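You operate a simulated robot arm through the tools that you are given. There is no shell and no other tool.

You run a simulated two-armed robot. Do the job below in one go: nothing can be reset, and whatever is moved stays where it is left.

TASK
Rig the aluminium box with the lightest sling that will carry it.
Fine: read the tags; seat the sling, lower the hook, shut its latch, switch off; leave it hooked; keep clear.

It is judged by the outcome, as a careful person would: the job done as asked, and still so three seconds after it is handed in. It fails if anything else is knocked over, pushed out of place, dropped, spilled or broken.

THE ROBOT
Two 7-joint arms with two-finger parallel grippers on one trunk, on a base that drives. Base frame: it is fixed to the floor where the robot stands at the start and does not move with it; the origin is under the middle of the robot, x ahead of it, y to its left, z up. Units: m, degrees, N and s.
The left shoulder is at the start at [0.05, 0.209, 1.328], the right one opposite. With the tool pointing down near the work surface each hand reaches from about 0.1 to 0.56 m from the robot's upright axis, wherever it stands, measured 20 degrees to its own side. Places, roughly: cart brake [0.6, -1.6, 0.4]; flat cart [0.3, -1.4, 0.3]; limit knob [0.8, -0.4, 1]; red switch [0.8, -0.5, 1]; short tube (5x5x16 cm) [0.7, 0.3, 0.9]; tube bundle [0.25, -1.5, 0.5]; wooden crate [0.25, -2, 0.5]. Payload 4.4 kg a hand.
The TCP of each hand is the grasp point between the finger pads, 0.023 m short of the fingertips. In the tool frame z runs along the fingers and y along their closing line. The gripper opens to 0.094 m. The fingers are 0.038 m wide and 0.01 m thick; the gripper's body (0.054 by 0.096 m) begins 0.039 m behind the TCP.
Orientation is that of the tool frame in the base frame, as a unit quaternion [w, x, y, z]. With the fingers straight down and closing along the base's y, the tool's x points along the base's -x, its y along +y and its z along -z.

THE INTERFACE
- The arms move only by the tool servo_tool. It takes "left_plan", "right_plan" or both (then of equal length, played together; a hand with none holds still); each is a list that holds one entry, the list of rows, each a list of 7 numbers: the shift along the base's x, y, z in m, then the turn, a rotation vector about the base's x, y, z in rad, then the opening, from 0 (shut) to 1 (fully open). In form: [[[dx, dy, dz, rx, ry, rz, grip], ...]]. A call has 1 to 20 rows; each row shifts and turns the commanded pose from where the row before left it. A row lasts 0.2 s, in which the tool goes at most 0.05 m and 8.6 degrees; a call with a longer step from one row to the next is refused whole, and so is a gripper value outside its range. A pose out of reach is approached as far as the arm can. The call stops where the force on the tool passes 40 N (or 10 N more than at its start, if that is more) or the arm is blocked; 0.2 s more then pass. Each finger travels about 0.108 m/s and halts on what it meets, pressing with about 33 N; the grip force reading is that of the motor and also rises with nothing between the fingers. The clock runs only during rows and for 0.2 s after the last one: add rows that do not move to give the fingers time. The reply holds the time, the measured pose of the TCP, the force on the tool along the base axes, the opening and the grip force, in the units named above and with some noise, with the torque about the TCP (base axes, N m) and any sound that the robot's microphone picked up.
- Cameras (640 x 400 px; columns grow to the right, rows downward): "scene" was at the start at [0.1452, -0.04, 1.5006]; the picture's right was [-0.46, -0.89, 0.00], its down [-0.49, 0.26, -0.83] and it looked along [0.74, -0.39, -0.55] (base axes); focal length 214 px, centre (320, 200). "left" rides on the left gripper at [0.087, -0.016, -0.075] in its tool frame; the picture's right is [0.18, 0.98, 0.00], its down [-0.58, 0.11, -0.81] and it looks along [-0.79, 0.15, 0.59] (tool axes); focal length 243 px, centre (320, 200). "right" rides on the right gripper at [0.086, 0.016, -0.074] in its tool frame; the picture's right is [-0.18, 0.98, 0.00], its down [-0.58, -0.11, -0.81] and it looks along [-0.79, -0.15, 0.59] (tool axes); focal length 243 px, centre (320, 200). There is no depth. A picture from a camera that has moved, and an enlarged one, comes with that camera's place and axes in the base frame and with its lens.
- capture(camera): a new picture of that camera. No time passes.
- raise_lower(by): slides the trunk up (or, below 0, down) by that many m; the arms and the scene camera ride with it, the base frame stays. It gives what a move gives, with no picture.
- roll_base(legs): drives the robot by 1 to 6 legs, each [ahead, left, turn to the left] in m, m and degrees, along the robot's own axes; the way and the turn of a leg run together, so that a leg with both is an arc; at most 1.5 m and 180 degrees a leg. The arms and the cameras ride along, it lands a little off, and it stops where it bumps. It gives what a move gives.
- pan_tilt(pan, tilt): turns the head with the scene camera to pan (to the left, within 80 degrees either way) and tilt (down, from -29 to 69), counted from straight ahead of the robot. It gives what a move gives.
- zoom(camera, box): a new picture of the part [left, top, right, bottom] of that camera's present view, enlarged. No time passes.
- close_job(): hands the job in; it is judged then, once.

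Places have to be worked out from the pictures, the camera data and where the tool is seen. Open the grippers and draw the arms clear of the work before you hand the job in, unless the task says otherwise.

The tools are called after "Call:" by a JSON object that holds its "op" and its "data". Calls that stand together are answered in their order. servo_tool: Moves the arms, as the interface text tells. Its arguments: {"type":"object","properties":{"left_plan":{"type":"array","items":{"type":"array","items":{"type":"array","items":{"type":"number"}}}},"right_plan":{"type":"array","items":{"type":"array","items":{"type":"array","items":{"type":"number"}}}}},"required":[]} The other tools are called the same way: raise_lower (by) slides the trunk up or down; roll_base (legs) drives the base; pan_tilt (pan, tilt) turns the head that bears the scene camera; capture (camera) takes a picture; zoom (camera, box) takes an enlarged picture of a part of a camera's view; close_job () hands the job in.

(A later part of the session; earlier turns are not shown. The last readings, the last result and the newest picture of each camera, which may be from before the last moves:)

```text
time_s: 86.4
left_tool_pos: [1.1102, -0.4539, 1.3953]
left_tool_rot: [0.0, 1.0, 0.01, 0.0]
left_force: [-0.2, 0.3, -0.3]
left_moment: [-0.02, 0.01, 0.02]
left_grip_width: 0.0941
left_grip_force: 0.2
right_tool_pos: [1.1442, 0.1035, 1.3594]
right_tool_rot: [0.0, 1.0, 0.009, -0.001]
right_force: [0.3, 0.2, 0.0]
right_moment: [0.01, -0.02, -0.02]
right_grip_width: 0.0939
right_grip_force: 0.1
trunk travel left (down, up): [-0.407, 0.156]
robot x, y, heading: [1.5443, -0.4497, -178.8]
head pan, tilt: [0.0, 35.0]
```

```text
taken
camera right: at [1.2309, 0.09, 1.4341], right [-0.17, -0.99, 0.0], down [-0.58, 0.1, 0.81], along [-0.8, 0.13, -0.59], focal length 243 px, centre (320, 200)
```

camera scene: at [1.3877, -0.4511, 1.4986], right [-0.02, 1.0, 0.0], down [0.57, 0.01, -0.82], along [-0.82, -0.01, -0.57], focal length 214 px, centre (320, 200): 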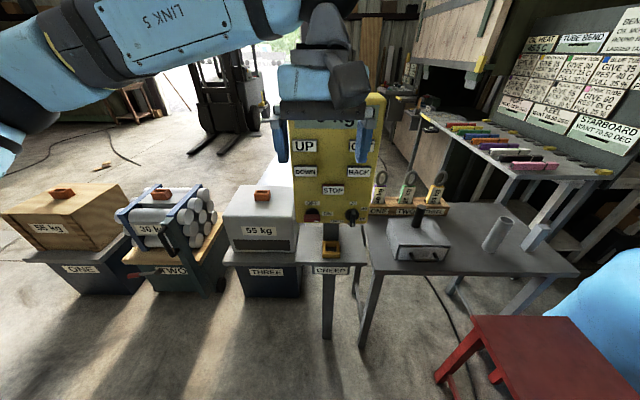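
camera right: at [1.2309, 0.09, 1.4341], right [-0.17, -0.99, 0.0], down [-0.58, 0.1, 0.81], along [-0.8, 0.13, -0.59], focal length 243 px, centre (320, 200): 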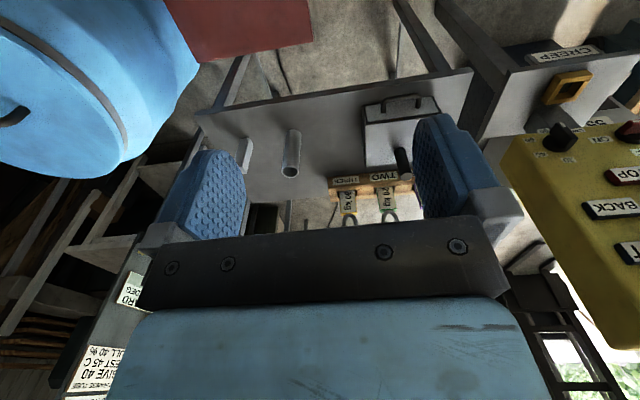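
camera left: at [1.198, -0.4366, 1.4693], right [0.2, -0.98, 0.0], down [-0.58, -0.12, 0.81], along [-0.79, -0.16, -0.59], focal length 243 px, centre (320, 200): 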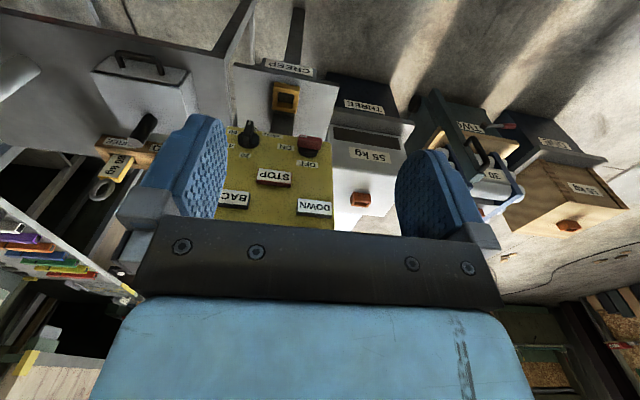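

Now I'm directly facing the panel. I'll zoom on the sling tags, the knob/switch, and the shelf.

Call:
{"op": "zoom", "data": {"camera": "scene", "box": [355, 160, 465, 230]}}

Call:
{"op": "zoom", "data": {"camera": "scene", "box": [285, 180, 385, 280]}}

Call:
{"op": "zoom", "data": {"camera": "scene", "box": [220, 180, 320, 290]}}

Call:
{"op": "zoom", "data": {"camera": "scene", "box": [500, 0, 640, 100]}}

```text
5.71 times, centred on (410, 195) of scene
camera zoom: at [1.3877, -0.4511, 1.4986], right [-0.02, 1.0, 0.0], down [0.57, 0.01, -0.82], along [-0.82, -0.01, -0.57], focal length 1226 px, centre (-194, 229)
```

zoom: 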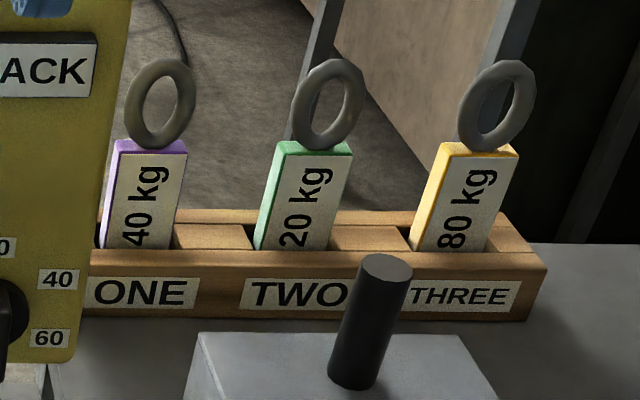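

```text
4.00 times, centred on (335, 230) of scene
camera zoom: at [1.3877, -0.4511, 1.4986], right [-0.02, 1.0, 0.0], down [0.57, 0.01, -0.82], along [-0.82, -0.01, -0.57], focal length 858 px, centre (260, 80)
```

zoom: 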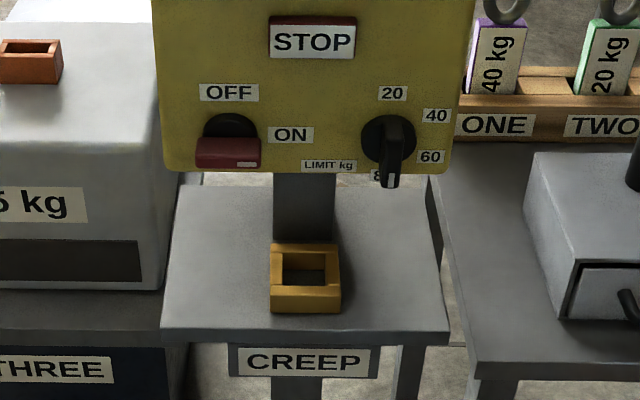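

```text
3.64 times, centred on (270, 235) of scene
camera zoom: at [1.3877, -0.4511, 1.4986], right [-0.02, 1.0, 0.0], down [0.57, 0.01, -0.82], along [-0.82, -0.01, -0.57], focal length 780 px, centre (502, 73)
```

zoom: 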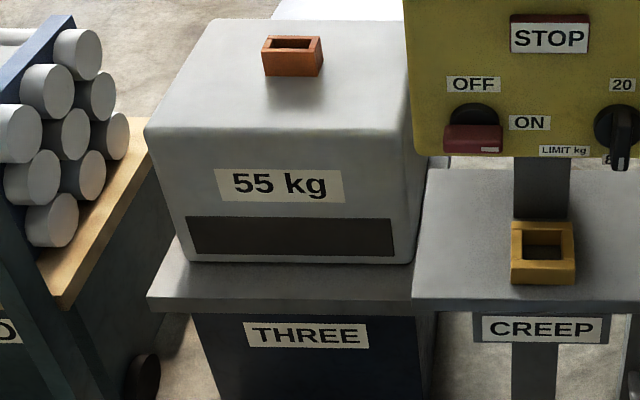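

```text
4.00 times, centred on (570, 50) of scene
camera zoom: at [1.3877, -0.4511, 1.4986], right [-0.02, 1.0, 0.0], down [0.57, 0.01, -0.82], along [-0.82, -0.01, -0.57], focal length 858 px, centre (-680, 800)
```

zoom: 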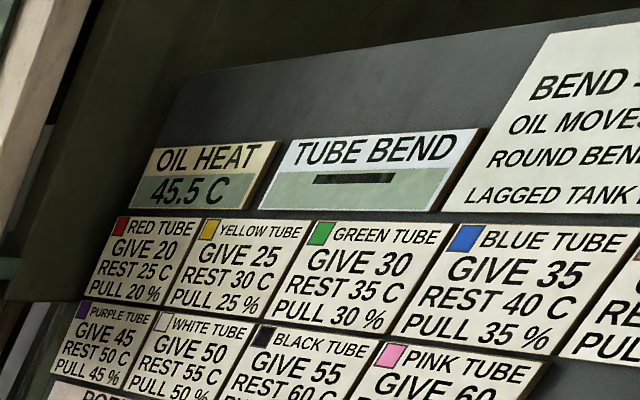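

Tags read: purple 40 kg, green 20 kg, yellow 80 kg; the aluminium box is 55 kg, so the yellow 80 kg sling is the one. The red switch points at ON and the limit knob at 80. Now I'll look up at the hook from here to triangulate it.

Call:
{"op": "pan_tilt", "data": {"pan": 28, "tilt": -25}}

Call:
{"op": "capture", "data": {"camera": "scene"}}

Call:
{"op": "zoom", "data": {"camera": "scene", "box": [240, 100, 400, 260]}}

```text
time_s: 87.7
left_tool_pos: [1.1117, -0.4535, 1.3957]
left_tool_rot: [0.0, 1.0, 0.009, 0.0]
left_force: [-0.6, 0.5, -0.4]
left_moment: [-0.01, 0.0, 0.0]
left_grip_width: 0.0941
left_grip_force: 0.0
right_tool_pos: [1.1435, 0.1051, 1.3584]
right_tool_rot: [0.0, 1.0, 0.009, -0.001]
right_force: [-0.9, 0.4, 0.4]
right_moment: [0.0, 0.01, -0.02]
right_grip_width: 0.0941
right_grip_force: 0.1
trunk travel left (down, up): [-0.407, 0.156]
robot x, y, heading: [1.5452, -0.4509, -179.1]
head pan, tilt: [28.0, -25.0]
```

```text
taken
camera scene: at [1.4136, -0.4841, 1.5903], right [-0.48, 0.87, 0.0], down [-0.37, -0.2, -0.91], along [-0.79, -0.44, 0.42], focal length 214 px, centre (320, 200)
```

scene: 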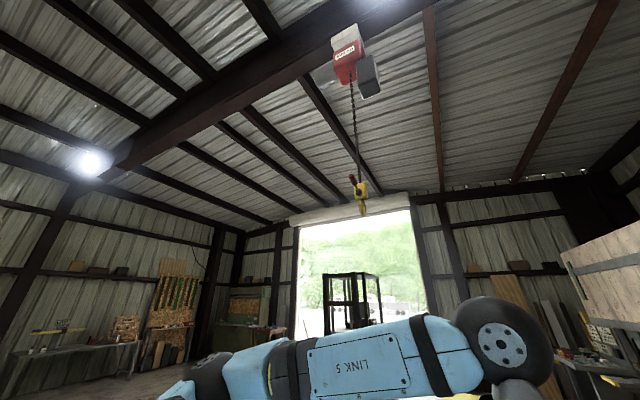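

```text
2.50 times, centred on (320, 180) of scene
camera zoom: at [1.4136, -0.4841, 1.5903], right [-0.48, 0.87, 0.0], down [-0.37, -0.2, -0.91], along [-0.79, -0.44, 0.42], focal length 536 px, centre (320, 250)
```

zoom: 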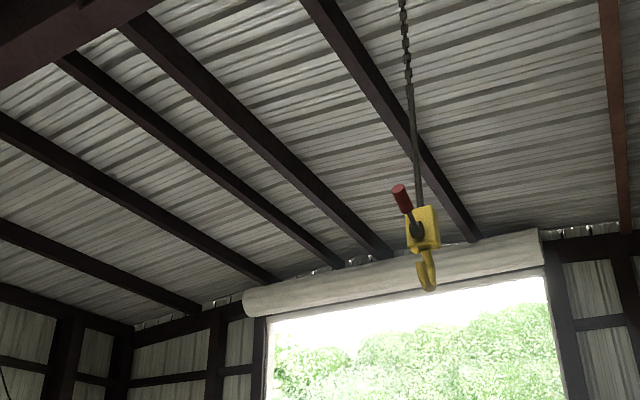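

Triangulating gives the hook block at about [0.31, -0.82, 2.18], and the box's socket at about [0.29, -0.82, 0.79], so the hook is already above the aluminium box. I'll zoom in on the hook shape and the panel from here.

Call:
{"op": "zoom", "data": {"camera": "scene", "box": [335, 165, 385, 225]}}

Call:
{"op": "pan_tilt", "data": {"pan": 22, "tilt": 30}}

Call:
{"op": "capture", "data": {"camera": "scene"}}

Call:
{"op": "zoom", "data": {"camera": "scene", "box": [270, 180, 350, 240]}}

```text
6.67 times, centred on (360, 195) of scene
camera zoom: at [1.4136, -0.4841, 1.5903], right [-0.48, 0.87, 0.0], down [-0.37, -0.2, -0.91], along [-0.79, -0.44, 0.42], focal length 1430 px, centre (53, 233)
```

zoom: 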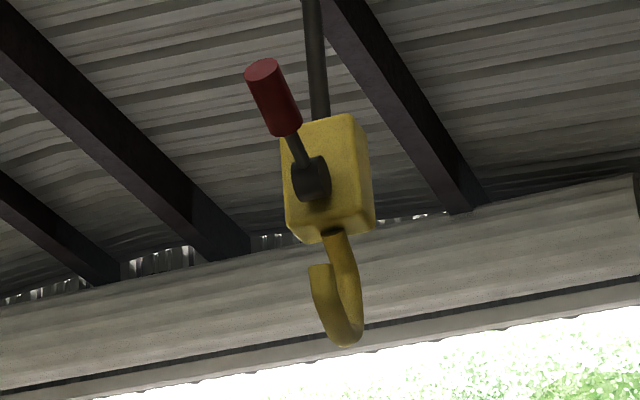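

```text
time_s: 89.0
left_tool_pos: [1.111, -0.4547, 1.3951]
left_tool_rot: [0.0, 1.0, 0.01, 0.0]
left_force: [-0.2, 1.0, 0.4]
left_moment: [-0.02, -0.01, -0.02]
left_grip_width: 0.0941
left_grip_force: 0.1
right_tool_pos: [1.1434, 0.1051, 1.3593]
right_tool_rot: [0.0, 1.0, 0.008, 0.0]
right_force: [-1.3, -0.6, 0.4]
right_moment: [0.03, -0.03, -0.01]
right_grip_width: 0.0941
right_grip_force: 0.0
trunk travel left (down, up): [-0.407, 0.156]
robot x, y, heading: [1.544, -0.4521, -179.0]
head pan, tilt: [22.0, 30.0]
```

```text
taken
camera scene: at [1.3925, -0.485, 1.5064], right [-0.39, 0.92, 0.0], down [0.46, 0.2, -0.87], along [-0.8, -0.34, -0.5], focal length 214 px, centre (320, 200)
```

scene: 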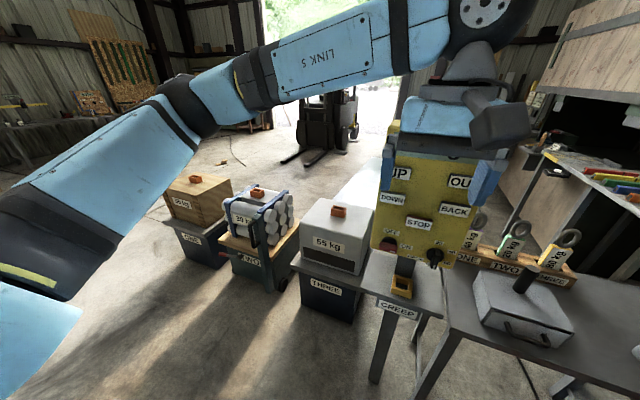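

```text
6.67 times, centred on (310, 210) of scene
camera zoom: at [1.3925, -0.485, 1.5064], right [-0.39, 0.92, 0.0], down [0.46, 0.2, -0.87], along [-0.8, -0.34, -0.5], focal length 1430 px, centre (387, 133)
```

zoom: 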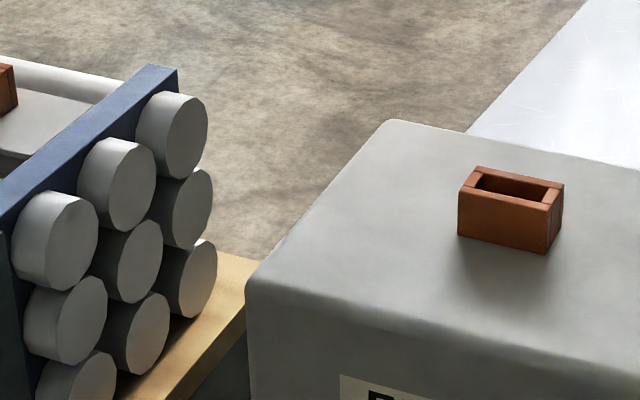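

The hook's bowl opens toward +x with the latch lever on that side. Before going back round, I want to know my own base's footprint, so I'll look straight down.

Call:
{"op": "pan_tilt", "data": {"pan": 0, "tilt": 69}}

Call:
{"op": "capture", "data": {"camera": "scene"}}

Call:
{"op": "pan_tilt", "data": {"pan": 60, "tilt": 69}}

Call:
{"op": "capture", "data": {"camera": "scene"}}

```text
time_s: 90.0
left_tool_pos: [1.1108, -0.4543, 1.3947]
left_tool_rot: [0.0, 1.0, 0.01, 0.0]
left_force: [0.0, -0.5, 0.0]
left_moment: [-0.02, -0.02, -0.04]
left_grip_width: 0.0939
left_grip_force: 0.1
right_tool_pos: [1.1432, 0.1038, 1.3596]
right_tool_rot: [0.001, 1.0, 0.009, 0.0]
right_force: [-0.3, -0.5, 0.5]
right_moment: [0.01, 0.02, -0.01]
right_grip_width: 0.0938
right_grip_force: 0.0
trunk travel left (down, up): [-0.407, 0.156]
robot x, y, heading: [1.5443, -0.445, -179.1]
head pan, tilt: [0.0, 68.8]
```

```text
taken
camera scene: at [1.4198, -0.4507, 1.4549], right [-0.02, 1.0, 0.0], down [0.93, 0.02, -0.36], along [-0.36, -0.01, -0.93], focal length 214 px, centre (320, 200)
```

scene: 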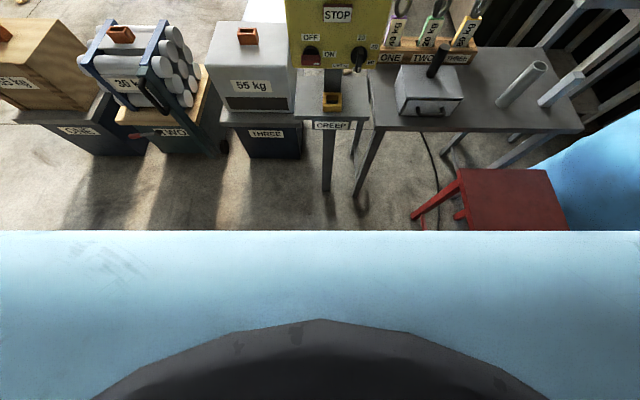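

```text
time_s: 91.3
left_tool_pos: [1.1109, -0.4542, 1.3947]
left_tool_rot: [0.0, 1.0, 0.01, 0.0]
left_force: [0.1, 0.3, -0.4]
left_moment: [-0.01, 0.03, 0.01]
left_grip_width: 0.094
left_grip_force: 0.1
right_tool_pos: [1.1431, 0.1063, 1.3596]
right_tool_rot: [0.0, 1.0, 0.009, 0.0]
right_force: [0.9, 0.3, 0.1]
right_moment: [-0.01, -0.01, -0.01]
right_grip_width: 0.0939
right_grip_force: 0.1
trunk travel left (down, up): [-0.407, 0.156]
robot x, y, heading: [1.5428, -0.4499, -179.0]
head pan, tilt: [60.0, 68.8]
```

```text
taken
camera scene: at [1.4486, -0.4985, 1.4549], right [-0.87, 0.48, 0.0], down [0.45, 0.82, -0.36], along [-0.18, -0.32, -0.93], focal length 214 px, centre (320, 200)
```

scene: 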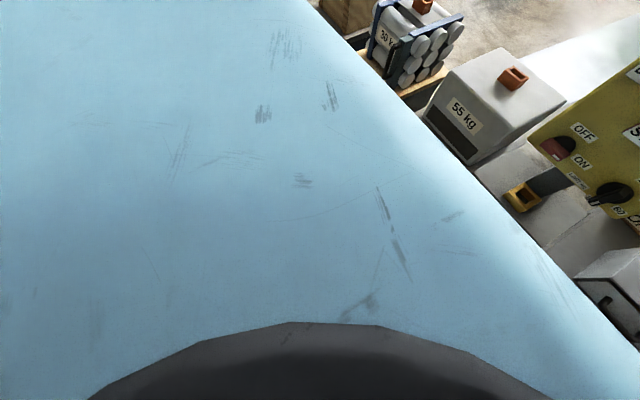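

My chest hides the base, but earlier views suggest wheels about 0.29 m ahead of my axis. I'll look closely at the yellow sling from this side for its dimensions before driving back around.

Call:
{"op": "pan_tilt", "data": {"pan": -28, "tilt": 28}}

Call:
{"op": "zoom", "data": {"camera": "scene", "box": [270, 150, 370, 220]}}

Call:
{"op": "zoom", "data": {"camera": "scene", "box": [200, 120, 440, 280]}}

```text
time_s: 92.9
left_tool_pos: [1.1106, -0.4526, 1.3944]
left_tool_rot: [0.001, 1.0, 0.01, 0.0]
left_force: [0.2, 0.2, 0.1]
left_moment: [-0.02, 0.0, -0.01]
left_grip_width: 0.094
left_grip_force: 0.1
right_tool_pos: [1.1442, 0.105, 1.3591]
right_tool_rot: [0.001, 1.0, 0.008, 0.001]
right_force: [0.0, 0.8, -0.4]
right_moment: [0.0, -0.01, -0.02]
right_grip_width: 0.0942
right_grip_force: 0.0
trunk travel left (down, up): [-0.407, 0.156]
robot x, y, heading: [1.5432, -0.4474, -179.0]
head pan, tilt: [-28.0, 28.0]
```

```text
5.71 times, centred on (320, 185) of scene
camera zoom: at [1.3944, -0.4083, 1.5095], right [0.45, 0.89, 0.0], down [0.42, -0.21, -0.88], along [-0.79, 0.4, -0.47], focal length 1226 px, centre (320, 286)
```

zoom: 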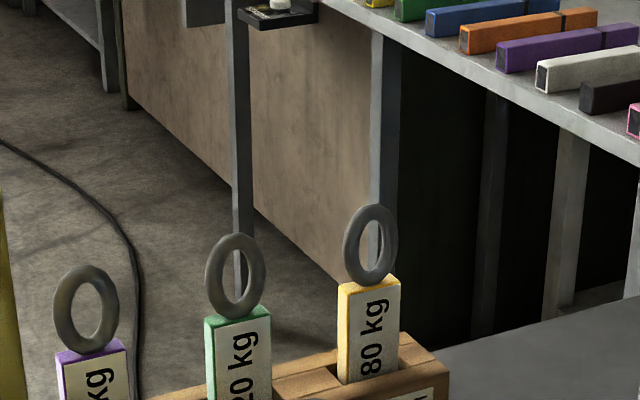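

```text
2.50 times, centred on (320, 200) of scene
camera zoom: at [1.3944, -0.4083, 1.5095], right [0.45, 0.89, 0.0], down [0.42, -0.21, -0.88], along [-0.79, 0.4, -0.47], focal length 536 px, centre (320, 200)
```

zoom: 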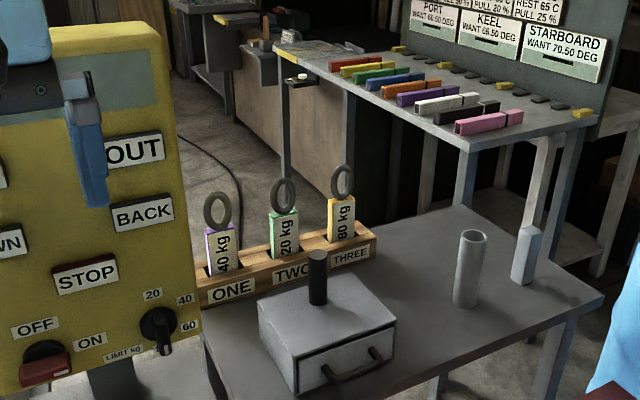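

The rings sit yawed on their blocks, and the blocks are about 4–5 cm wide in y and thinner in x. I'll go back round the crate to the origin side, where the rack is easy to reach: first strafe along the aisle, then cross at y≈-2.9.

Call:
{"op": "roll_base", "data": {"legs": [[0, 1.25, 0], [0, 1.22, 0]]}}

Call:
{"op": "pan_tilt", "data": {"pan": 0, "tilt": 25}}

Call:
{"op": "capture", "data": {"camera": "scene"}}

```text
time_s: 114.6
left_tool_pos: [1.1597, -2.9198, 1.3954]
left_tool_rot: [-0.001, 1.0, 0.012, 0.001]
left_force: [0.5, 0.7, 0.0]
left_moment: [0.0, -0.01, 0.0]
left_grip_width: 0.094
left_grip_force: 0.1
right_tool_pos: [1.1886, -2.362, 1.3589]
right_tool_rot: [0.0, 1.0, 0.011, 0.0]
right_force: [-0.2, 0.0, 0.8]
right_moment: [0.02, 0.0, 0.0]
right_grip_width: 0.094
right_grip_force: 0.1
trunk travel left (down, up): [-0.407, 0.156]
robot x, y, heading: [1.589, -2.9157, -178.8]
head pan, tilt: [-28.0, 28.0]
```

```text
time_s: 115.5
left_tool_pos: [1.1598, -2.9206, 1.3949]
left_tool_rot: [0.0, 1.0, 0.012, 0.001]
left_force: [-0.3, -0.1, 0.0]
left_moment: [-0.02, 0.02, 0.03]
left_grip_width: 0.0939
left_grip_force: 0.1
right_tool_pos: [1.1903, -2.361, 1.3602]
right_tool_rot: [0.0, 1.0, 0.012, 0.0]
right_force: [0.0, 0.4, -0.1]
right_moment: [0.0, -0.01, -0.05]
right_grip_width: 0.094
right_grip_force: 0.1
trunk travel left (down, up): [-0.407, 0.156]
robot x, y, heading: [1.5937, -2.913, -178.5]
head pan, tilt: [0.0, 25.0]
```

```text
taken
camera scene: at [1.4314, -2.9163, 1.5143], right [-0.02, 1.0, 0.0], down [0.42, 0.01, -0.91], along [-0.91, -0.02, -0.42], focal length 214 px, centre (320, 200)
```

scene: 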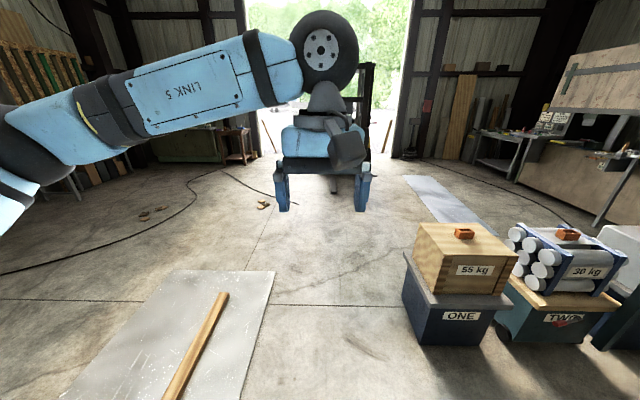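

The lane to -x at y≈-2.9 is clear between the metal sheet and stand ONE. I'll drive through and turn around at the far end.

Call:
{"op": "roll_base", "data": {"legs": [[1.1, 0.05, -1.5], [1.0, 0, 0], [0, 0, -178]]}}

Call:
{"op": "capture", "data": {"camera": "scene"}}

```text
time_s: 133.4
left_tool_pos: [-0.1006, -2.9802, 1.3941]
left_tool_rot: [0.0, 0.002, 1.0, 0.0]
left_force: [0.4, 0.3, -0.4]
left_moment: [0.04, -0.04, -0.01]
left_grip_width: 0.0941
left_grip_force: 0.1
right_tool_pos: [-0.1455, -3.5385, 1.3592]
right_tool_rot: [0.0, 0.003, 1.0, 0.0]
right_force: [0.7, 1.1, -0.1]
right_moment: [0.01, 0.02, 0.01]
right_grip_width: 0.0939
right_grip_force: 0.1
trunk travel left (down, up): [-0.407, 0.156]
robot x, y, heading: [-0.5312, -2.9799, -0.5]
head pan, tilt: [0.0, 25.0]
```

```text
taken
camera scene: at [-0.3742, -2.9747, 1.5143], right [-0.01, -1.0, 0.0], down [-0.42, 0.0, -0.91], along [0.91, -0.01, -0.42], focal length 214 px, centre (320, 200)
```

scene: 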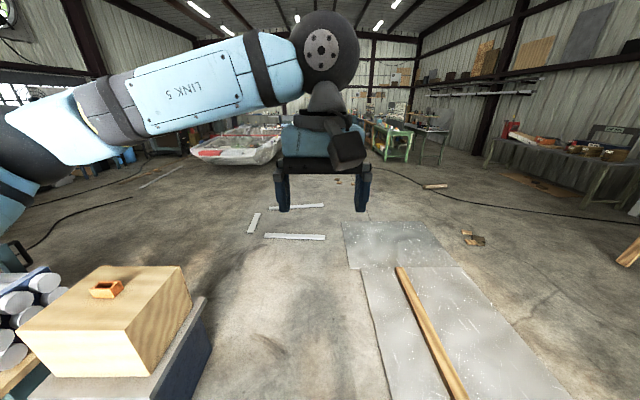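

I'm on the near side, facing +x. I'll strafe left to the bench and stop before moving in, then look at the rack.

Call:
{"op": "roll_base", "data": {"legs": [[0, 1.45, 0.3], [0, 1.45, 0.2]]}}

Call:
{"op": "pan_tilt", "data": {"pan": 0, "tilt": 35}}

Call:
{"op": "capture", "data": {"camera": "scene"}}

Call:
{"op": "pan_tilt", "data": {"pan": -60, "tilt": 35}}

Call:
{"op": "capture", "data": {"camera": "scene"}}

```text
time_s: 159.0
left_tool_pos: [-0.0772, -0.0621, 1.3946]
left_tool_rot: [-0.001, 0.007, 1.0, 0.0]
left_force: [-0.1, -0.5, 0.4]
left_moment: [-0.02, -0.05, 0.0]
left_grip_width: 0.0939
left_grip_force: 0.0
right_tool_pos: [-0.1268, -0.6197, 1.359]
right_tool_rot: [-0.001, 0.006, 1.0, 0.0]
right_force: [0.4, -0.6, 0.3]
right_moment: [-0.02, 0.01, -0.02]
right_grip_width: 0.0939
right_grip_force: 0.1
trunk travel left (down, up): [-0.407, 0.156]
robot x, y, heading: [-0.5135, -0.0518, -0.9]
head pan, tilt: [0.0, 25.0]
```

```text
time_s: 159.7
left_tool_pos: [-0.077, -0.0622, 1.3949]
left_tool_rot: [0.0, 0.006, 1.0, 0.0]
left_force: [0.9, 0.2, -0.4]
left_moment: [-0.03, -0.03, 0.01]
left_grip_width: 0.0939
left_grip_force: 0.1
right_tool_pos: [-0.1265, -0.6196, 1.3587]
right_tool_rot: [0.0, 0.007, 1.0, 0.0]
right_force: [-0.3, 0.4, 0.1]
right_moment: [0.01, 0.01, 0.01]
right_grip_width: 0.0938
right_grip_force: 0.1
trunk travel left (down, up): [-0.407, 0.156]
robot x, y, heading: [-0.5084, -0.052, -0.9]
head pan, tilt: [0.0, 35.0]
```

```text
taken
camera scene: at [-0.3549, -0.0543, 1.4986], right [-0.01, -1.0, 0.0], down [-0.57, 0.01, -0.82], along [0.82, -0.01, -0.57], focal length 214 px, centre (320, 200)
```

scene: 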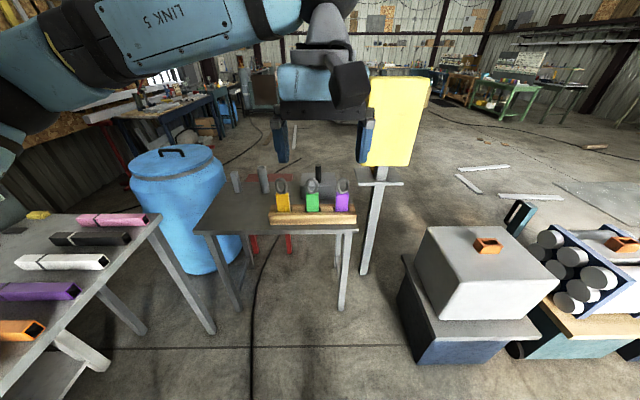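

```text
time_s: 161.0
left_tool_pos: [-0.0763, -0.0629, 1.3952]
left_tool_rot: [-0.001, 0.006, 1.0, -0.001]
left_force: [-0.4, 0.2, 0.5]
left_moment: [0.0, 0.01, 0.0]
left_grip_width: 0.0939
left_grip_force: 0.1
right_tool_pos: [-0.1264, -0.6192, 1.3597]
right_tool_rot: [0.0, 0.007, 1.0, 0.001]
right_force: [-1.0, 0.6, 0.5]
right_moment: [0.06, 0.01, 0.03]
right_grip_width: 0.094
right_grip_force: 0.0
trunk travel left (down, up): [-0.407, 0.156]
robot x, y, heading: [-0.5083, -0.0544, -0.4]
head pan, tilt: [-60.0, 35.0]
```

```text
taken
camera scene: at [-0.3999, -0.13, 1.4986], right [-0.87, -0.49, 0.0], down [-0.28, 0.5, -0.82], along [0.4, -0.71, -0.57], focal length 214 px, centre (320, 200)
```

scene: 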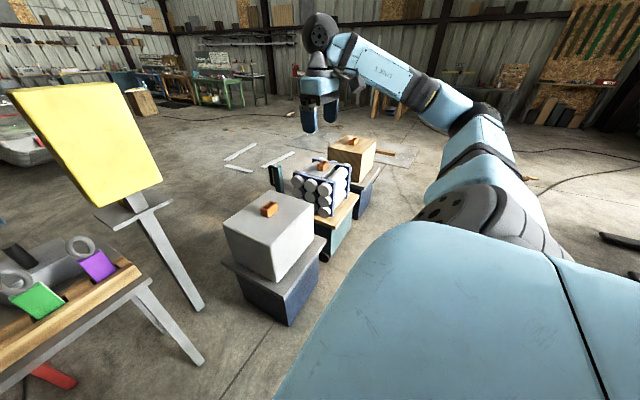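

I'm back at the near side; bench top is about z≈0.775 with its near edge at x≈0.42. In this free space I'll pitch the left gripper toward horizontal (fingers 30° below level, pointing +x).

Call:
{"op": "servo_tool", "data": {"left_plan": [[[0, 0, 0, 0, -0.1496, 0, 1], [0, 0, 0, 0, -0.1496, 0, 1], [0, 0, 0, 0, -0.1496, 0, 1], [0, 0, 0, 0, -0.1496, 0, 1], [0, 0, 0, 0, -0.1496, 0, 1], [0, 0, 0, 0, -0.1496, 0, 1], [0, 0, 0, 0, -0.1496, 0, 1]]]}}

Call:
{"op": "pan_tilt", "data": {"pan": 5, "tilt": 35}}

Call:
{"op": "capture", "data": {"camera": "scene"}}

Call:
{"op": "capture", "data": {"camera": "left"}}

```text
time_s: 162.6
left_tool_pos: [-0.0762, -0.063, 1.395]
left_tool_rot: [0.5, 0.004, 0.866, 0.003]
left_force: [0.5, -0.1, 0.4]
left_moment: [0.03, 0.0, 0.01]
left_grip_width: 0.0941
left_grip_force: 0.0
right_tool_pos: [-0.1279, -0.6191, 1.3604]
right_tool_rot: [0.0, 0.007, 1.0, 0.0]
right_force: [0.2, -0.4, -0.7]
right_moment: [-0.01, 0.02, 0.0]
right_grip_width: 0.0942
right_grip_force: 0.0
trunk travel left (down, up): [-0.407, 0.156]
robot x, y, heading: [-0.5114, -0.0531, -0.7]
head pan, tilt: [-60.0, 35.0]
```

```text
time_s: 163.9
left_tool_pos: [-0.0767, -0.061, 1.3958]
left_tool_rot: [0.499, 0.006, 0.867, 0.003]
left_force: [0.7, 0.1, -0.2]
left_moment: [-0.02, 0.02, 0.03]
left_grip_width: 0.0941
left_grip_force: 0.1
right_tool_pos: [-0.1268, -0.6205, 1.3581]
right_tool_rot: [0.0, 0.008, 1.0, 0.001]
right_force: [0.2, 0.1, 0.2]
right_moment: [-0.04, 0.0, -0.02]
right_grip_width: 0.0941
right_grip_force: 0.1
trunk travel left (down, up): [-0.407, 0.156]
robot x, y, heading: [-0.5095, -0.0486, -0.7]
head pan, tilt: [5.0, 35.0]
```

```text
taken
camera scene: at [-0.3552, -0.0468, 1.4986], right [0.07, -1.0, 0.0], down [-0.57, -0.04, -0.82], along [0.82, 0.06, -0.57], focal length 214 px, centre (320, 200)
```

scene: 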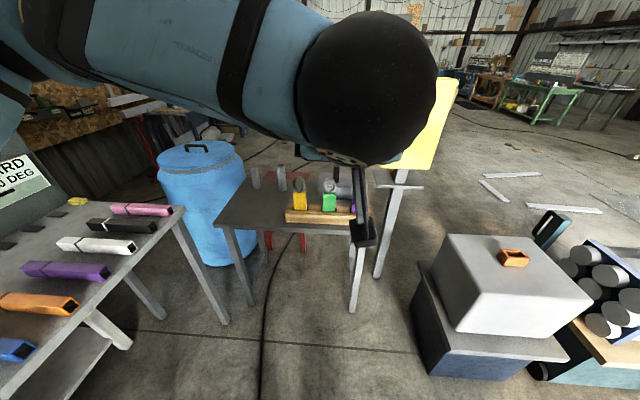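

```text
taken
camera left: at [-0.1842, -0.0781, 1.3572], right [-0.09, 0.98, -0.15], down [-0.41, 0.1, 0.91], along [0.91, 0.14, 0.39], focal length 243 px, centre (320, 200)
```

left: 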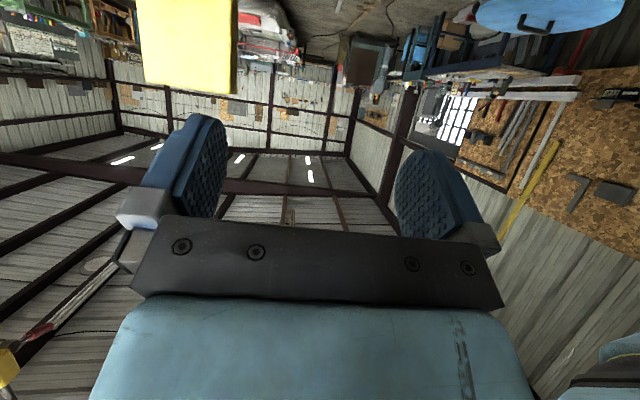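

The pitch worked, but the wrist camera now hangs below the hand. I'll try rolling the gripper 180° about its own axis so that the camera rides above; this is free space, so I'll do it in two stages and watch the measured rotation.

Call:
{"op": "servo_tool", "data": {"left_plan": [[[0, 0, 0, 0.1296, 0, -0.0748, 1], [0, 0, 0, 0.1296, 0, -0.0748, 1], [0, 0, 0, 0.1296, 0, -0.0748, 1], [0, 0, 0, 0.1296, 0, -0.0748, 1], [0, 0, 0, 0.1296, 0, -0.0748, 1], [0, 0, 0, 0.1296, 0, -0.0748, 1], [0, 0, 0, 0.1296, 0, -0.0748, 1], [0, 0, 0, 0.1296, 0, -0.0748, 1], [0, 0, 0, 0.1296, 0, -0.0748, 1], [0, 0, 0, 0.1296, 0, -0.0748, 1], [0, 0, 0, 0.021, 0, -0.0121, 1]]]}}

```text
time_s: 166.3
left_tool_pos: [-0.0765, -0.062, 1.3958]
left_tool_rot: [0.361, 0.601, 0.623, 0.346]
left_force: [0.0, 0.0, -0.2]
left_moment: [0.03, -0.01, 0.02]
left_grip_width: 0.0943
left_grip_force: 0.0
right_tool_pos: [-0.1268, -0.6191, 1.3596]
right_tool_rot: [0.0, 0.007, 1.0, 0.0]
right_force: [0.1, -0.2, 0.1]
right_moment: [-0.03, 0.03, -0.01]
right_grip_width: 0.0941
right_grip_force: 0.1
trunk travel left (down, up): [-0.407, 0.156]
robot x, y, heading: [-0.5076, -0.0551, -1.0]
head pan, tilt: [5.0, 35.0]
```

The roll is tracking exactly; I'll finish the remaining ~93°.

Call:
{"op": "servo_tool", "data": {"left_plan": [[[0, 0, 0, 0.1277, 0, -0.0737, 1], [0, 0, 0, 0.1277, 0, -0.0737, 1], [0, 0, 0, 0.1277, 0, -0.0737, 1], [0, 0, 0, 0.1277, 0, -0.0737, 1], [0, 0, 0, 0.1277, 0, -0.0737, 1], [0, 0, 0, 0.1277, 0, -0.0737, 1], [0, 0, 0, 0.1277, 0, -0.0737, 1], [0, 0, 0, 0.1277, 0, -0.0737, 1], [0, 0, 0, 0.1277, 0, -0.0737, 1], [0, 0, 0, 0.1277, 0, -0.0737, 1], [0, 0, 0, 0.1277, 0, -0.0737, 1]]]}}

Call:
{"op": "capture", "data": {"camera": "left"}}

Call:
{"op": "capture", "data": {"camera": "scene"}}

```text
time_s: 168.5
left_tool_pos: [-0.0529, -0.0063, 1.3211]
left_tool_rot: [0.175, 0.833, 0.194, 0.487]
left_force: [-0.4, 0.0, 0.2]
left_moment: [0.02, -0.04, -0.01]
left_grip_width: 0.0939
left_grip_force: 0.0
left hand out of reach, approached as far as the arm can: row 4, 5, 6, 7, 8, 9, 10
right_tool_pos: [-0.1259, -0.6193, 1.359]
right_tool_rot: [0.0, 0.007, 1.0, 0.001]
right_force: [0.3, 0.0, -0.3]
right_moment: [-0.01, 0.0, 0.04]
right_grip_width: 0.0943
right_grip_force: 0.0
trunk travel left (down, up): [-0.407, 0.156]
robot x, y, heading: [-0.5092, -0.0555, -0.6]
head pan, tilt: [5.0, 35.0]
stopped in row 10 (left hand): the arm was blocked; the commanded pose is now the measured one
```

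```text
taken
camera left: at [-0.082, 0.0583, 1.4119], right [0.23, -0.76, 0.61], down [-0.95, -0.3, -0.01], along [0.19, -0.58, -0.79], focal length 243 px, centre (320, 200)
```

left: 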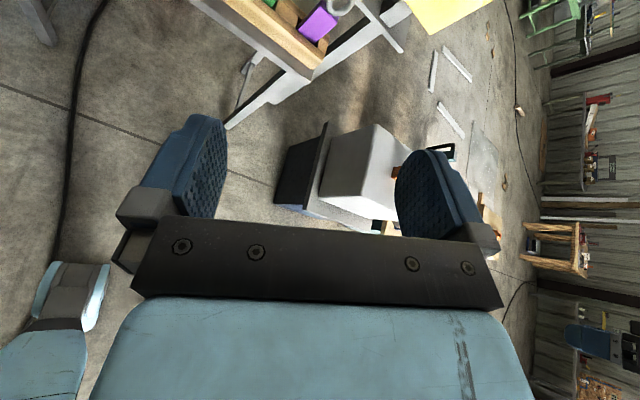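

```text
taken
camera scene: at [-0.3561, -0.05, 1.4962], right [0.04, -1.0, 0.0], down [-0.6, -0.03, -0.8], along [0.8, 0.04, -0.6], focal length 214 px, centre (320, 200)
```

scene: 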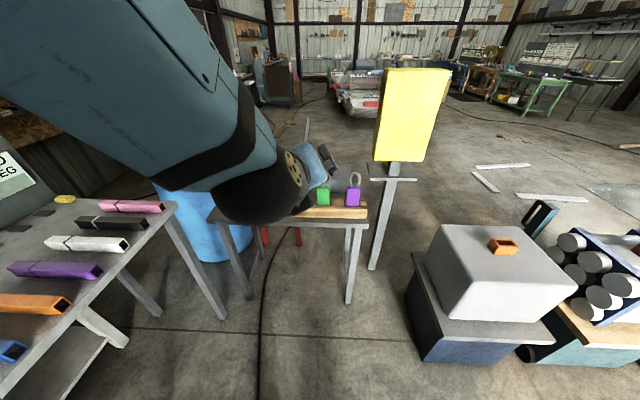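

The wrist hit a limit near 150° (and the arm seems to have nudged the head), so I'll unroll back to the camera-below orientation, which works fine.

Call:
{"op": "servo_tool", "data": {"left_plan": [[[-0.004, -0.0093, 0.0124, -0.1264, 0.0082, 0.072, 1], [-0.004, -0.0093, 0.0124, -0.1264, 0.0082, 0.072, 1], [-0.004, -0.0093, 0.0124, -0.1264, 0.0082, 0.072, 1], [-0.004, -0.0093, 0.0124, -0.1264, 0.0082, 0.072, 1], [-0.004, -0.0093, 0.0124, -0.1264, 0.0082, 0.072, 1], [-0.004, -0.0093, 0.0124, -0.1264, 0.0082, 0.072, 1], [0, 0, 0, -0.1264, 0.0082, 0.072, 1], [0, 0, 0, -0.1264, 0.0082, 0.072, 1], [0, 0, 0, -0.1264, 0.0082, 0.072, 1], [0, 0, 0, -0.1264, 0.0082, 0.072, 1], [0, 0, 0, -0.1264, 0.0082, 0.072, 1], [0, 0, 0, -0.1264, 0.0082, 0.072, 1], [0, 0, 0, -0.1264, 0.0082, 0.072, 1], [0, 0, 0, -0.1264, 0.0082, 0.072, 1], [0, 0, 0, -0.1264, 0.0082, 0.072, 1], [0, 0, 0, -0.1264, 0.0082, 0.072, 1], [0, 0, 0, -0.1264, 0.0082, 0.072, 1], [0, 0, 0, -0.1264, 0.0082, 0.072, 1]]]}}

Call:
{"op": "capture", "data": {"camera": "scene"}}

```text
time_s: 172.3
left_tool_pos: [-0.0776, -0.0599, 1.3936]
left_tool_rot: [0.501, 0.002, 0.865, 0.001]
left_force: [-1.0, -0.1, -0.2]
left_moment: [-0.01, 0.0, 0.04]
left_grip_width: 0.094
left_grip_force: 0.0
right_tool_pos: [-0.1243, -0.6189, 1.3588]
right_tool_rot: [0.0, 0.006, 1.0, 0.0]
right_force: [1.0, 0.0, 0.6]
right_moment: [0.06, 0.0, -0.02]
right_grip_width: 0.094
right_grip_force: 0.1
trunk travel left (down, up): [-0.407, 0.156]
robot x, y, heading: [-0.5104, -0.0505, -0.7]
head pan, tilt: [5.0, 35.0]
```

```text
taken
camera scene: at [-0.3547, -0.0463, 1.4985], right [0.07, -1.0, 0.0], down [-0.57, -0.04, -0.82], along [0.82, 0.06, -0.57], focal length 214 px, centre (320, 200)
```

scene: 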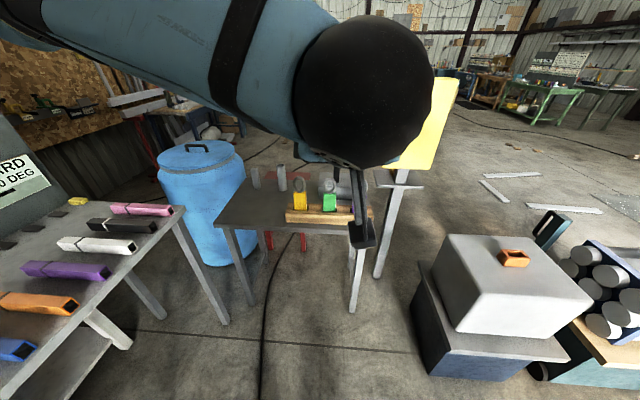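

Everything is restored. I'll drive forward to the bench (robot x≈-0.07), keeping the hand high, then look at the rack again.

Call:
{"op": "roll_base", "data": {"legs": [[0.44, 0, 0.7]]}}

Call:
{"op": "pan_tilt", "data": {"pan": 12, "tilt": 50}}

Call:
{"op": "capture", "data": {"camera": "scene"}}

Call:
{"op": "capture", "data": {"camera": "left"}}

```text
time_s: 174.9
left_tool_pos: [0.3535, -0.0511, 1.3953]
left_tool_rot: [0.501, -0.007, 0.865, 0.008]
left_force: [0.4, -0.3, -0.1]
left_moment: [0.0, 0.0, 0.0]
left_grip_width: 0.0939
left_grip_force: 0.0
right_tool_pos: [0.3182, -0.6115, 1.3597]
right_tool_rot: [0.001, -0.005, 1.0, 0.0]
right_force: [-1.0, 0.3, 0.3]
right_moment: [0.0, -0.01, -0.01]
right_grip_width: 0.0941
right_grip_force: 0.1
trunk travel left (down, up): [-0.407, 0.156]
robot x, y, heading: [-0.0786, -0.0551, 0.8]
head pan, tilt: [5.0, 35.0]
```

```text
time_s: 175.7
left_tool_pos: [0.3555, -0.0515, 1.3936]
left_tool_rot: [0.5, -0.008, 0.866, 0.008]
left_force: [-1.1, 0.7, -0.1]
left_moment: [-0.05, 0.01, 0.0]
left_grip_width: 0.0941
left_grip_force: 0.0
right_tool_pos: [0.3189, -0.611, 1.3595]
right_tool_rot: [0.0, -0.005, 1.0, 0.0]
right_force: [0.1, 0.2, -0.7]
right_moment: [0.0, 0.01, 0.02]
right_grip_width: 0.094
right_grip_force: 0.1
trunk travel left (down, up): [-0.407, 0.156]
robot x, y, heading: [-0.075, -0.0559, 0.8]
head pan, tilt: [12.0, 50.0]
```

```text
taken
camera scene: at [0.0644, -0.0354, 1.4769], right [0.22, -0.98, 0.0], down [-0.75, -0.17, -0.64], along [0.63, 0.14, -0.77], focal length 214 px, centre (320, 200)
```

scene: 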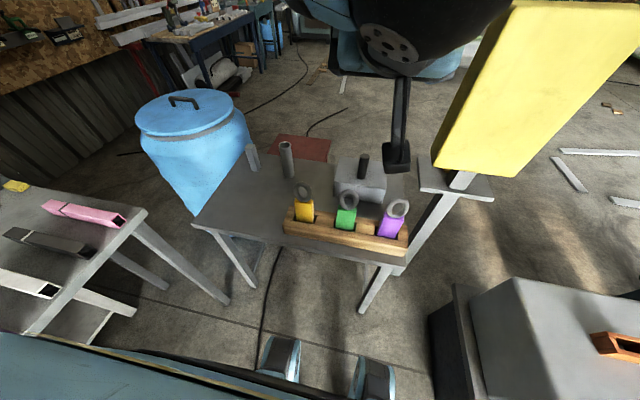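

```text
taken
camera left: at [0.2478, -0.0697, 1.3558], right [-0.11, 0.98, -0.15], down [-0.41, 0.09, 0.91], along [0.91, 0.16, 0.39], focal length 243 px, centre (320, 200)
```

left: 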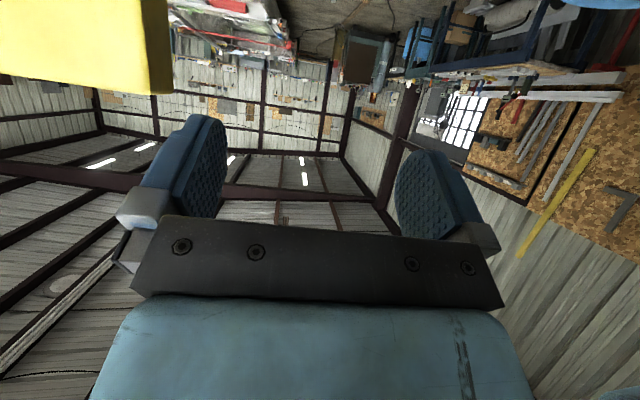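

I'll zoom on the yellow sling from here to measure its block, ring and slot.

Call:
{"op": "zoom", "data": {"camera": "scene", "box": [270, 170, 350, 250]}}

Call:
{"op": "zoom", "data": {"camera": "scene", "box": [260, 160, 430, 270]}}

```text
5.00 times, centred on (310, 210) of scene
camera zoom: at [0.0644, -0.0354, 1.4769], right [0.22, -0.98, 0.0], down [-0.75, -0.17, -0.64], along [0.63, 0.14, -0.77], focal length 1072 px, centre (370, 150)
```

zoom: 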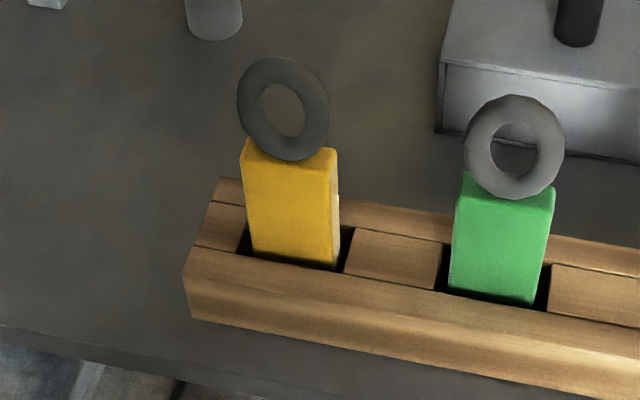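

```text
3.64 times, centred on (345, 215) of scene
camera zoom: at [0.0644, -0.0354, 1.4769], right [0.22, -0.98, 0.0], down [-0.75, -0.17, -0.64], along [0.63, 0.14, -0.77], focal length 780 px, centre (229, 146)
```

zoom: 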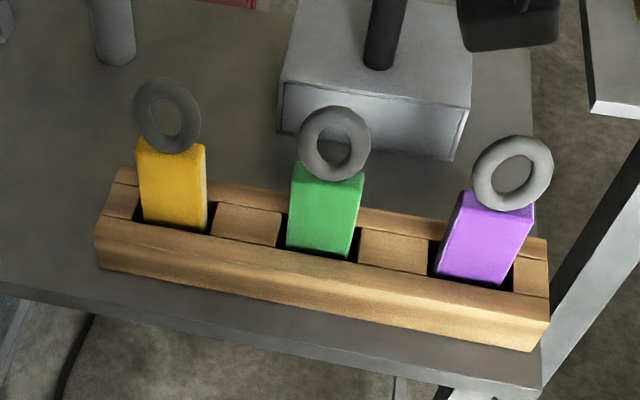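

The block stands upright in its slot with plenty of block exposed above the rack. I'll bring the left hand down in front of the yellow sling, short of the bench edge, as a pre-grasp.

Call:
{"op": "servo_tool", "data": {"left_plan": [[[0, 0.016, -0.0444, 0, 0, 0, 1], [0, 0.016, -0.0444, 0, 0, 0, 1], [0, 0.016, -0.0444, 0, 0, 0, 1], [0, 0.016, -0.0444, 0, 0, 0, 1], [0, 0.016, -0.0444, 0, 0, 0, 1], [0, 0.016, -0.0444, 0, 0, 0, 1], [0, 0.016, -0.0444, 0, 0, 0, 1], [0, 0.016, -0.0444, 0, 0, 0, 1], [0, 0.016, -0.0444, 0, 0, 0, 1], [0, 0.016, -0.0444, 0, 0, 0, 1]]]}}

Call:
{"op": "capture", "data": {"camera": "left"}}

Call:
{"op": "capture", "data": {"camera": "scene"}}

```text
time_s: 177.9
left_tool_pos: [0.3564, 0.0663, 0.9755]
left_tool_rot: [0.498, -0.01, 0.867, 0.012]
left_force: [0.3, -1.2, 0.8]
left_moment: [0.0, 0.02, 0.03]
left_grip_width: 0.0941
left_grip_force: 0.0
left hand out of reach, approached as far as the arm can: row 9, 10
right_tool_pos: [0.3202, -0.6107, 1.3597]
right_tool_rot: [-0.001, -0.004, 1.0, -0.001]
right_force: [-0.8, 0.7, -0.1]
right_moment: [0.0, 0.01, 0.01]
right_grip_width: 0.094
right_grip_force: 0.0
trunk travel left (down, up): [-0.407, 0.156]
robot x, y, heading: [-0.0791, -0.0516, 0.7]
head pan, tilt: [12.0, 50.0]
```

```text
taken
camera left: at [0.2495, 0.0472, 0.9384], right [-0.12, 0.98, -0.15], down [-0.41, 0.09, 0.91], along [0.91, 0.17, 0.39], focal length 243 px, centre (320, 200)
```

left: 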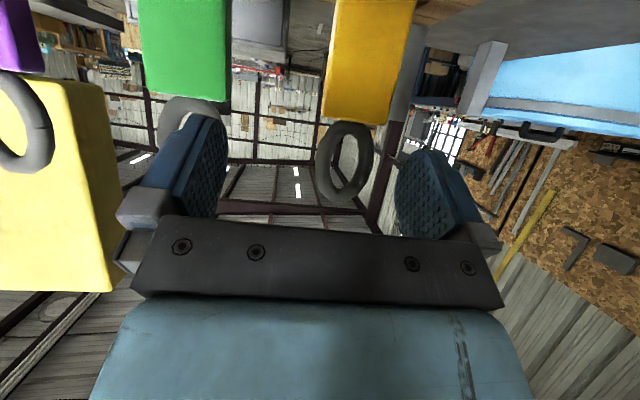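

```text
taken
camera scene: at [0.0649, -0.0339, 1.4768], right [0.22, -0.98, 0.0], down [-0.75, -0.17, -0.64], along [0.63, 0.14, -0.77], focal length 214 px, centre (320, 200)
```

scene: 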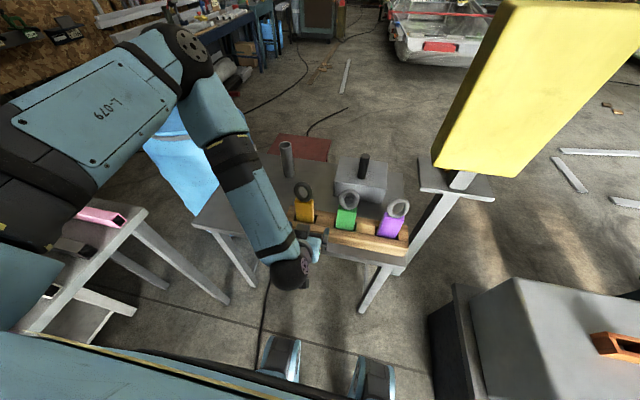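

The pre-grasp is slightly out of reach this close to my body (measured [0.356, 0.066, 0.976]); the ring triangulates to [0.483, 0.110, 0.995] and the block is exposed from z≈0.85 to 0.96. Moving the command slightly forward should bring it in range.

Call:
{"op": "servo_tool", "data": {"left_plan": [[[0.02, 0, 0, 0, 0, 0, 1], [0.02, 0, 0, 0, 0, 0, 1], [0, 0, 0, 0, 0, 0, 1]]]}}

```text
time_s: 178.7
left_tool_pos: [0.3966, 0.0626, 0.9759]
left_tool_rot: [0.499, -0.008, 0.866, 0.01]
left_force: [0.0, -0.2, 0.3]
left_moment: [0.0, -0.05, 0.0]
left_grip_width: 0.0938
left_grip_force: 0.0
left hand out of reach, approached as far as the arm can: row 2
right_tool_pos: [0.318, -0.6114, 1.3597]
right_tool_rot: [-0.001, -0.005, 1.0, 0.0]
right_force: [0.1, 0.6, -0.2]
right_moment: [0.0, 0.02, 0.03]
right_grip_width: 0.0941
right_grip_force: 0.0
trunk travel left (down, up): [-0.407, 0.156]
robot x, y, heading: [-0.0757, -0.0537, 0.7]
head pan, tilt: [12.0, 50.0]
```

The arm seems limited in this configuration at the current trunk height. I'll lower the trunk 8 cm (the hand stays clear of the bench edge and rack) and try again.

Call:
{"op": "raise_lower", "data": {"by": -0.08}}

Call:
{"op": "servo_tool", "data": {"left_plan": [[[0, 0.015, 0.007, 0, 0, 0, 1], [0, 0.015, 0.007, 0, 0, 0, 1], [0, 0.015, 0.006, 0, 0, 0, 1], [0, 0, 0, 0, 0, 0, 1]]]}}

```text
time_s: 179.9
left_tool_pos: [0.3968, 0.0648, 0.8967]
left_tool_rot: [0.498, -0.009, 0.867, 0.011]
left_force: [-0.4, 0.0, -0.3]
left_moment: [-0.01, 0.0, 0.0]
left_grip_width: 0.0941
left_grip_force: 0.2
right_tool_pos: [0.3186, -0.6111, 1.2791]
right_tool_rot: [0.0, -0.004, 1.0, 0.001]
right_force: [-0.1, -0.4, 0.2]
right_moment: [0.0, -0.02, -0.04]
right_grip_width: 0.0943
right_grip_force: 0.0
trunk travel left (down, up): [-0.327, 0.236]
robot x, y, heading: [-0.0752, -0.0554, 0.5]
head pan, tilt: [12.0, 50.0]
```

```text
time_s: 180.9
left_tool_pos: [0.3972, 0.0858, 0.9289]
left_tool_rot: [0.498, -0.01, 0.867, 0.013]
left_force: [0.1, -0.3, 0.2]
left_moment: [-0.01, -0.04, 0.01]
left_grip_width: 0.0939
left_grip_force: 0.0
left hand out of reach, approached as far as the arm can: row 1, 2, 3
right_tool_pos: [0.3188, -0.6111, 1.2794]
right_tool_rot: [0.0, -0.005, 1.0, 0.0]
right_force: [0.6, -0.1, -0.1]
right_moment: [0.01, 0.01, 0.0]
right_grip_width: 0.0941
right_grip_force: 0.2
trunk travel left (down, up): [-0.327, 0.236]
robot x, y, heading: [-0.0807, -0.0508, 0.6]
head pan, tilt: [12.0, 50.0]
```

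The arm is on a wrist limit; a lower shoulder and a bit more distance should free it. I'll back up 0.1 m, drop the trunk 0.15 m, then raise the hand back up to the block's height.

Call:
{"op": "roll_base", "data": {"legs": [[-0.1, 0, -0.6]]}}

Call:
{"op": "raise_lower", "data": {"by": -0.15}}

Call:
{"op": "servo_tool", "data": {"left_plan": [[[0, 0, 0.04, 0, 0, 0, 1], [0, 0.005, 0.04, 0, 0, 0, 1], [0, 0.01, 0.04, 0, 0, 0, 1], [0, 0.01, 0.01, 0, 0, 0, 1], [0, 0, 0, 0, 0, 0, 1]]]}}

```text
time_s: 182.0
left_tool_pos: [0.2976, 0.0814, 0.9277]
left_tool_rot: [0.498, -0.006, 0.867, 0.01]
left_force: [-0.9, 0.1, 0.3]
left_moment: [-0.01, 0.02, 0.03]
left_grip_width: 0.0941
left_grip_force: 0.0
right_tool_pos: [0.2133, -0.6149, 1.2798]
right_tool_rot: [0.0, -0.001, 1.0, 0.0]
right_force: [-0.8, 1.0, 0.1]
right_moment: [-0.05, -0.04, 0.01]
right_grip_width: 0.0938
right_grip_force: 0.1
trunk travel left (down, up): [-0.327, 0.236]
robot x, y, heading: [-0.1743, -0.054, -0.1]
head pan, tilt: [12.0, 50.0]
```

```text
time_s: 183.8
left_tool_pos: [0.2979, 0.0816, 0.7782]
left_tool_rot: [0.497, -0.006, 0.868, 0.01]
left_force: [-0.9, -0.4, 0.0]
left_moment: [0.05, 0.0, 0.01]
left_grip_width: 0.0944
left_grip_force: 0.0
right_tool_pos: [0.2127, -0.6153, 1.128]
right_tool_rot: [0.0, -0.001, 1.0, 0.0]
right_force: [-0.1, 0.2, -0.1]
right_moment: [-0.04, 0.04, 0.02]
right_grip_width: 0.0941
right_grip_force: 0.0
trunk travel left (down, up): [-0.177, 0.386]
robot x, y, heading: [-0.177, -0.0545, 0.0]
head pan, tilt: [12.0, 50.0]
```

```text
time_s: 185.0
left_tool_pos: [0.2977, 0.1068, 0.9102]
left_tool_rot: [0.497, -0.006, 0.868, 0.01]
left_force: [0.3, -0.1, 0.1]
left_moment: [-0.02, -0.01, -0.02]
left_grip_width: 0.094
left_grip_force: 0.0
right_tool_pos: [0.2129, -0.6147, 1.1298]
right_tool_rot: [-0.001, 0.0, 1.0, 0.0]
right_force: [0.9, 0.3, 0.3]
right_moment: [0.02, -0.02, 0.01]
right_grip_width: 0.0941
right_grip_force: 0.1
trunk travel left (down, up): [-0.177, 0.386]
robot x, y, heading: [-0.1783, -0.0538, 0.0]
head pan, tilt: [12.0, 50.0]
```

Now the hand is free at [0.298, 0.107, 0.910]. Let me check both cameras for alignment with the yellow block.

Call:
{"op": "capture", "data": {"camera": "left"}}

Call:
{"op": "pan_tilt", "data": {"pan": 10, "tilt": 32}}

Call:
{"op": "capture", "data": {"camera": "scene"}}

```text
taken
camera left: at [0.1906, 0.0878, 0.8718], right [-0.11, 0.98, -0.15], down [-0.41, 0.09, 0.91], along [0.91, 0.16, 0.39], focal length 243 px, centre (320, 200)
```

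left: 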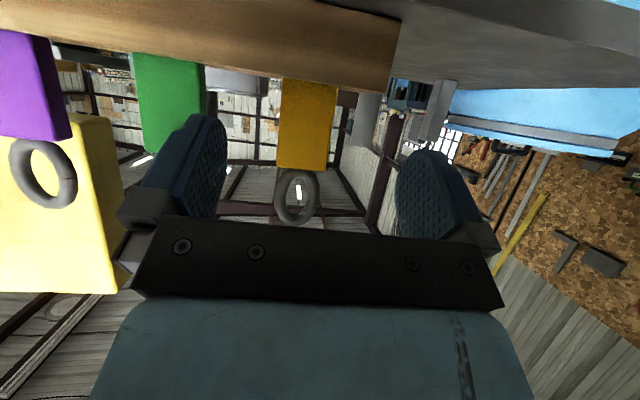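

```text
time_s: 185.8
left_tool_pos: [0.2979, 0.1061, 0.9089]
left_tool_rot: [0.498, -0.006, 0.867, 0.011]
left_force: [0.2, 1.1, -0.6]
left_moment: [-0.01, -0.01, 0.0]
left_grip_width: 0.0942
left_grip_force: 0.0
right_tool_pos: [0.2144, -0.6157, 1.129]
right_tool_rot: [0.0, 0.0, 1.0, -0.001]
right_force: [-0.2, -0.6, 0.1]
right_moment: [0.01, 0.01, 0.02]
right_grip_width: 0.0939
right_grip_force: 0.0
trunk travel left (down, up): [-0.177, 0.386]
robot x, y, heading: [-0.1803, -0.0548, 0.1]
head pan, tilt: [10.0, 32.0]
```

```text
taken
camera scene: at [-0.0233, -0.0375, 1.2732], right [0.18, -0.98, 0.0], down [-0.52, -0.09, -0.85], along [0.83, 0.15, -0.53], focal length 214 px, centre (320, 200)
```

scene: 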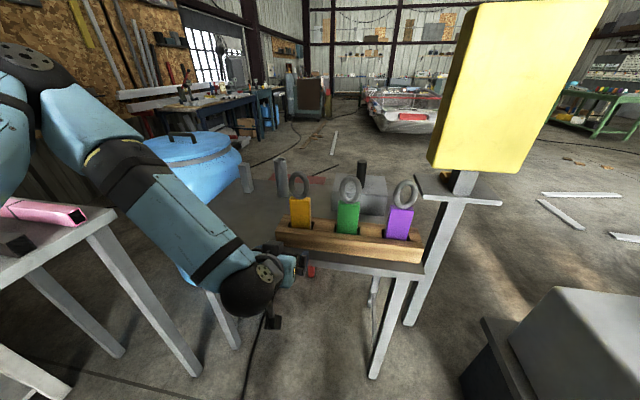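

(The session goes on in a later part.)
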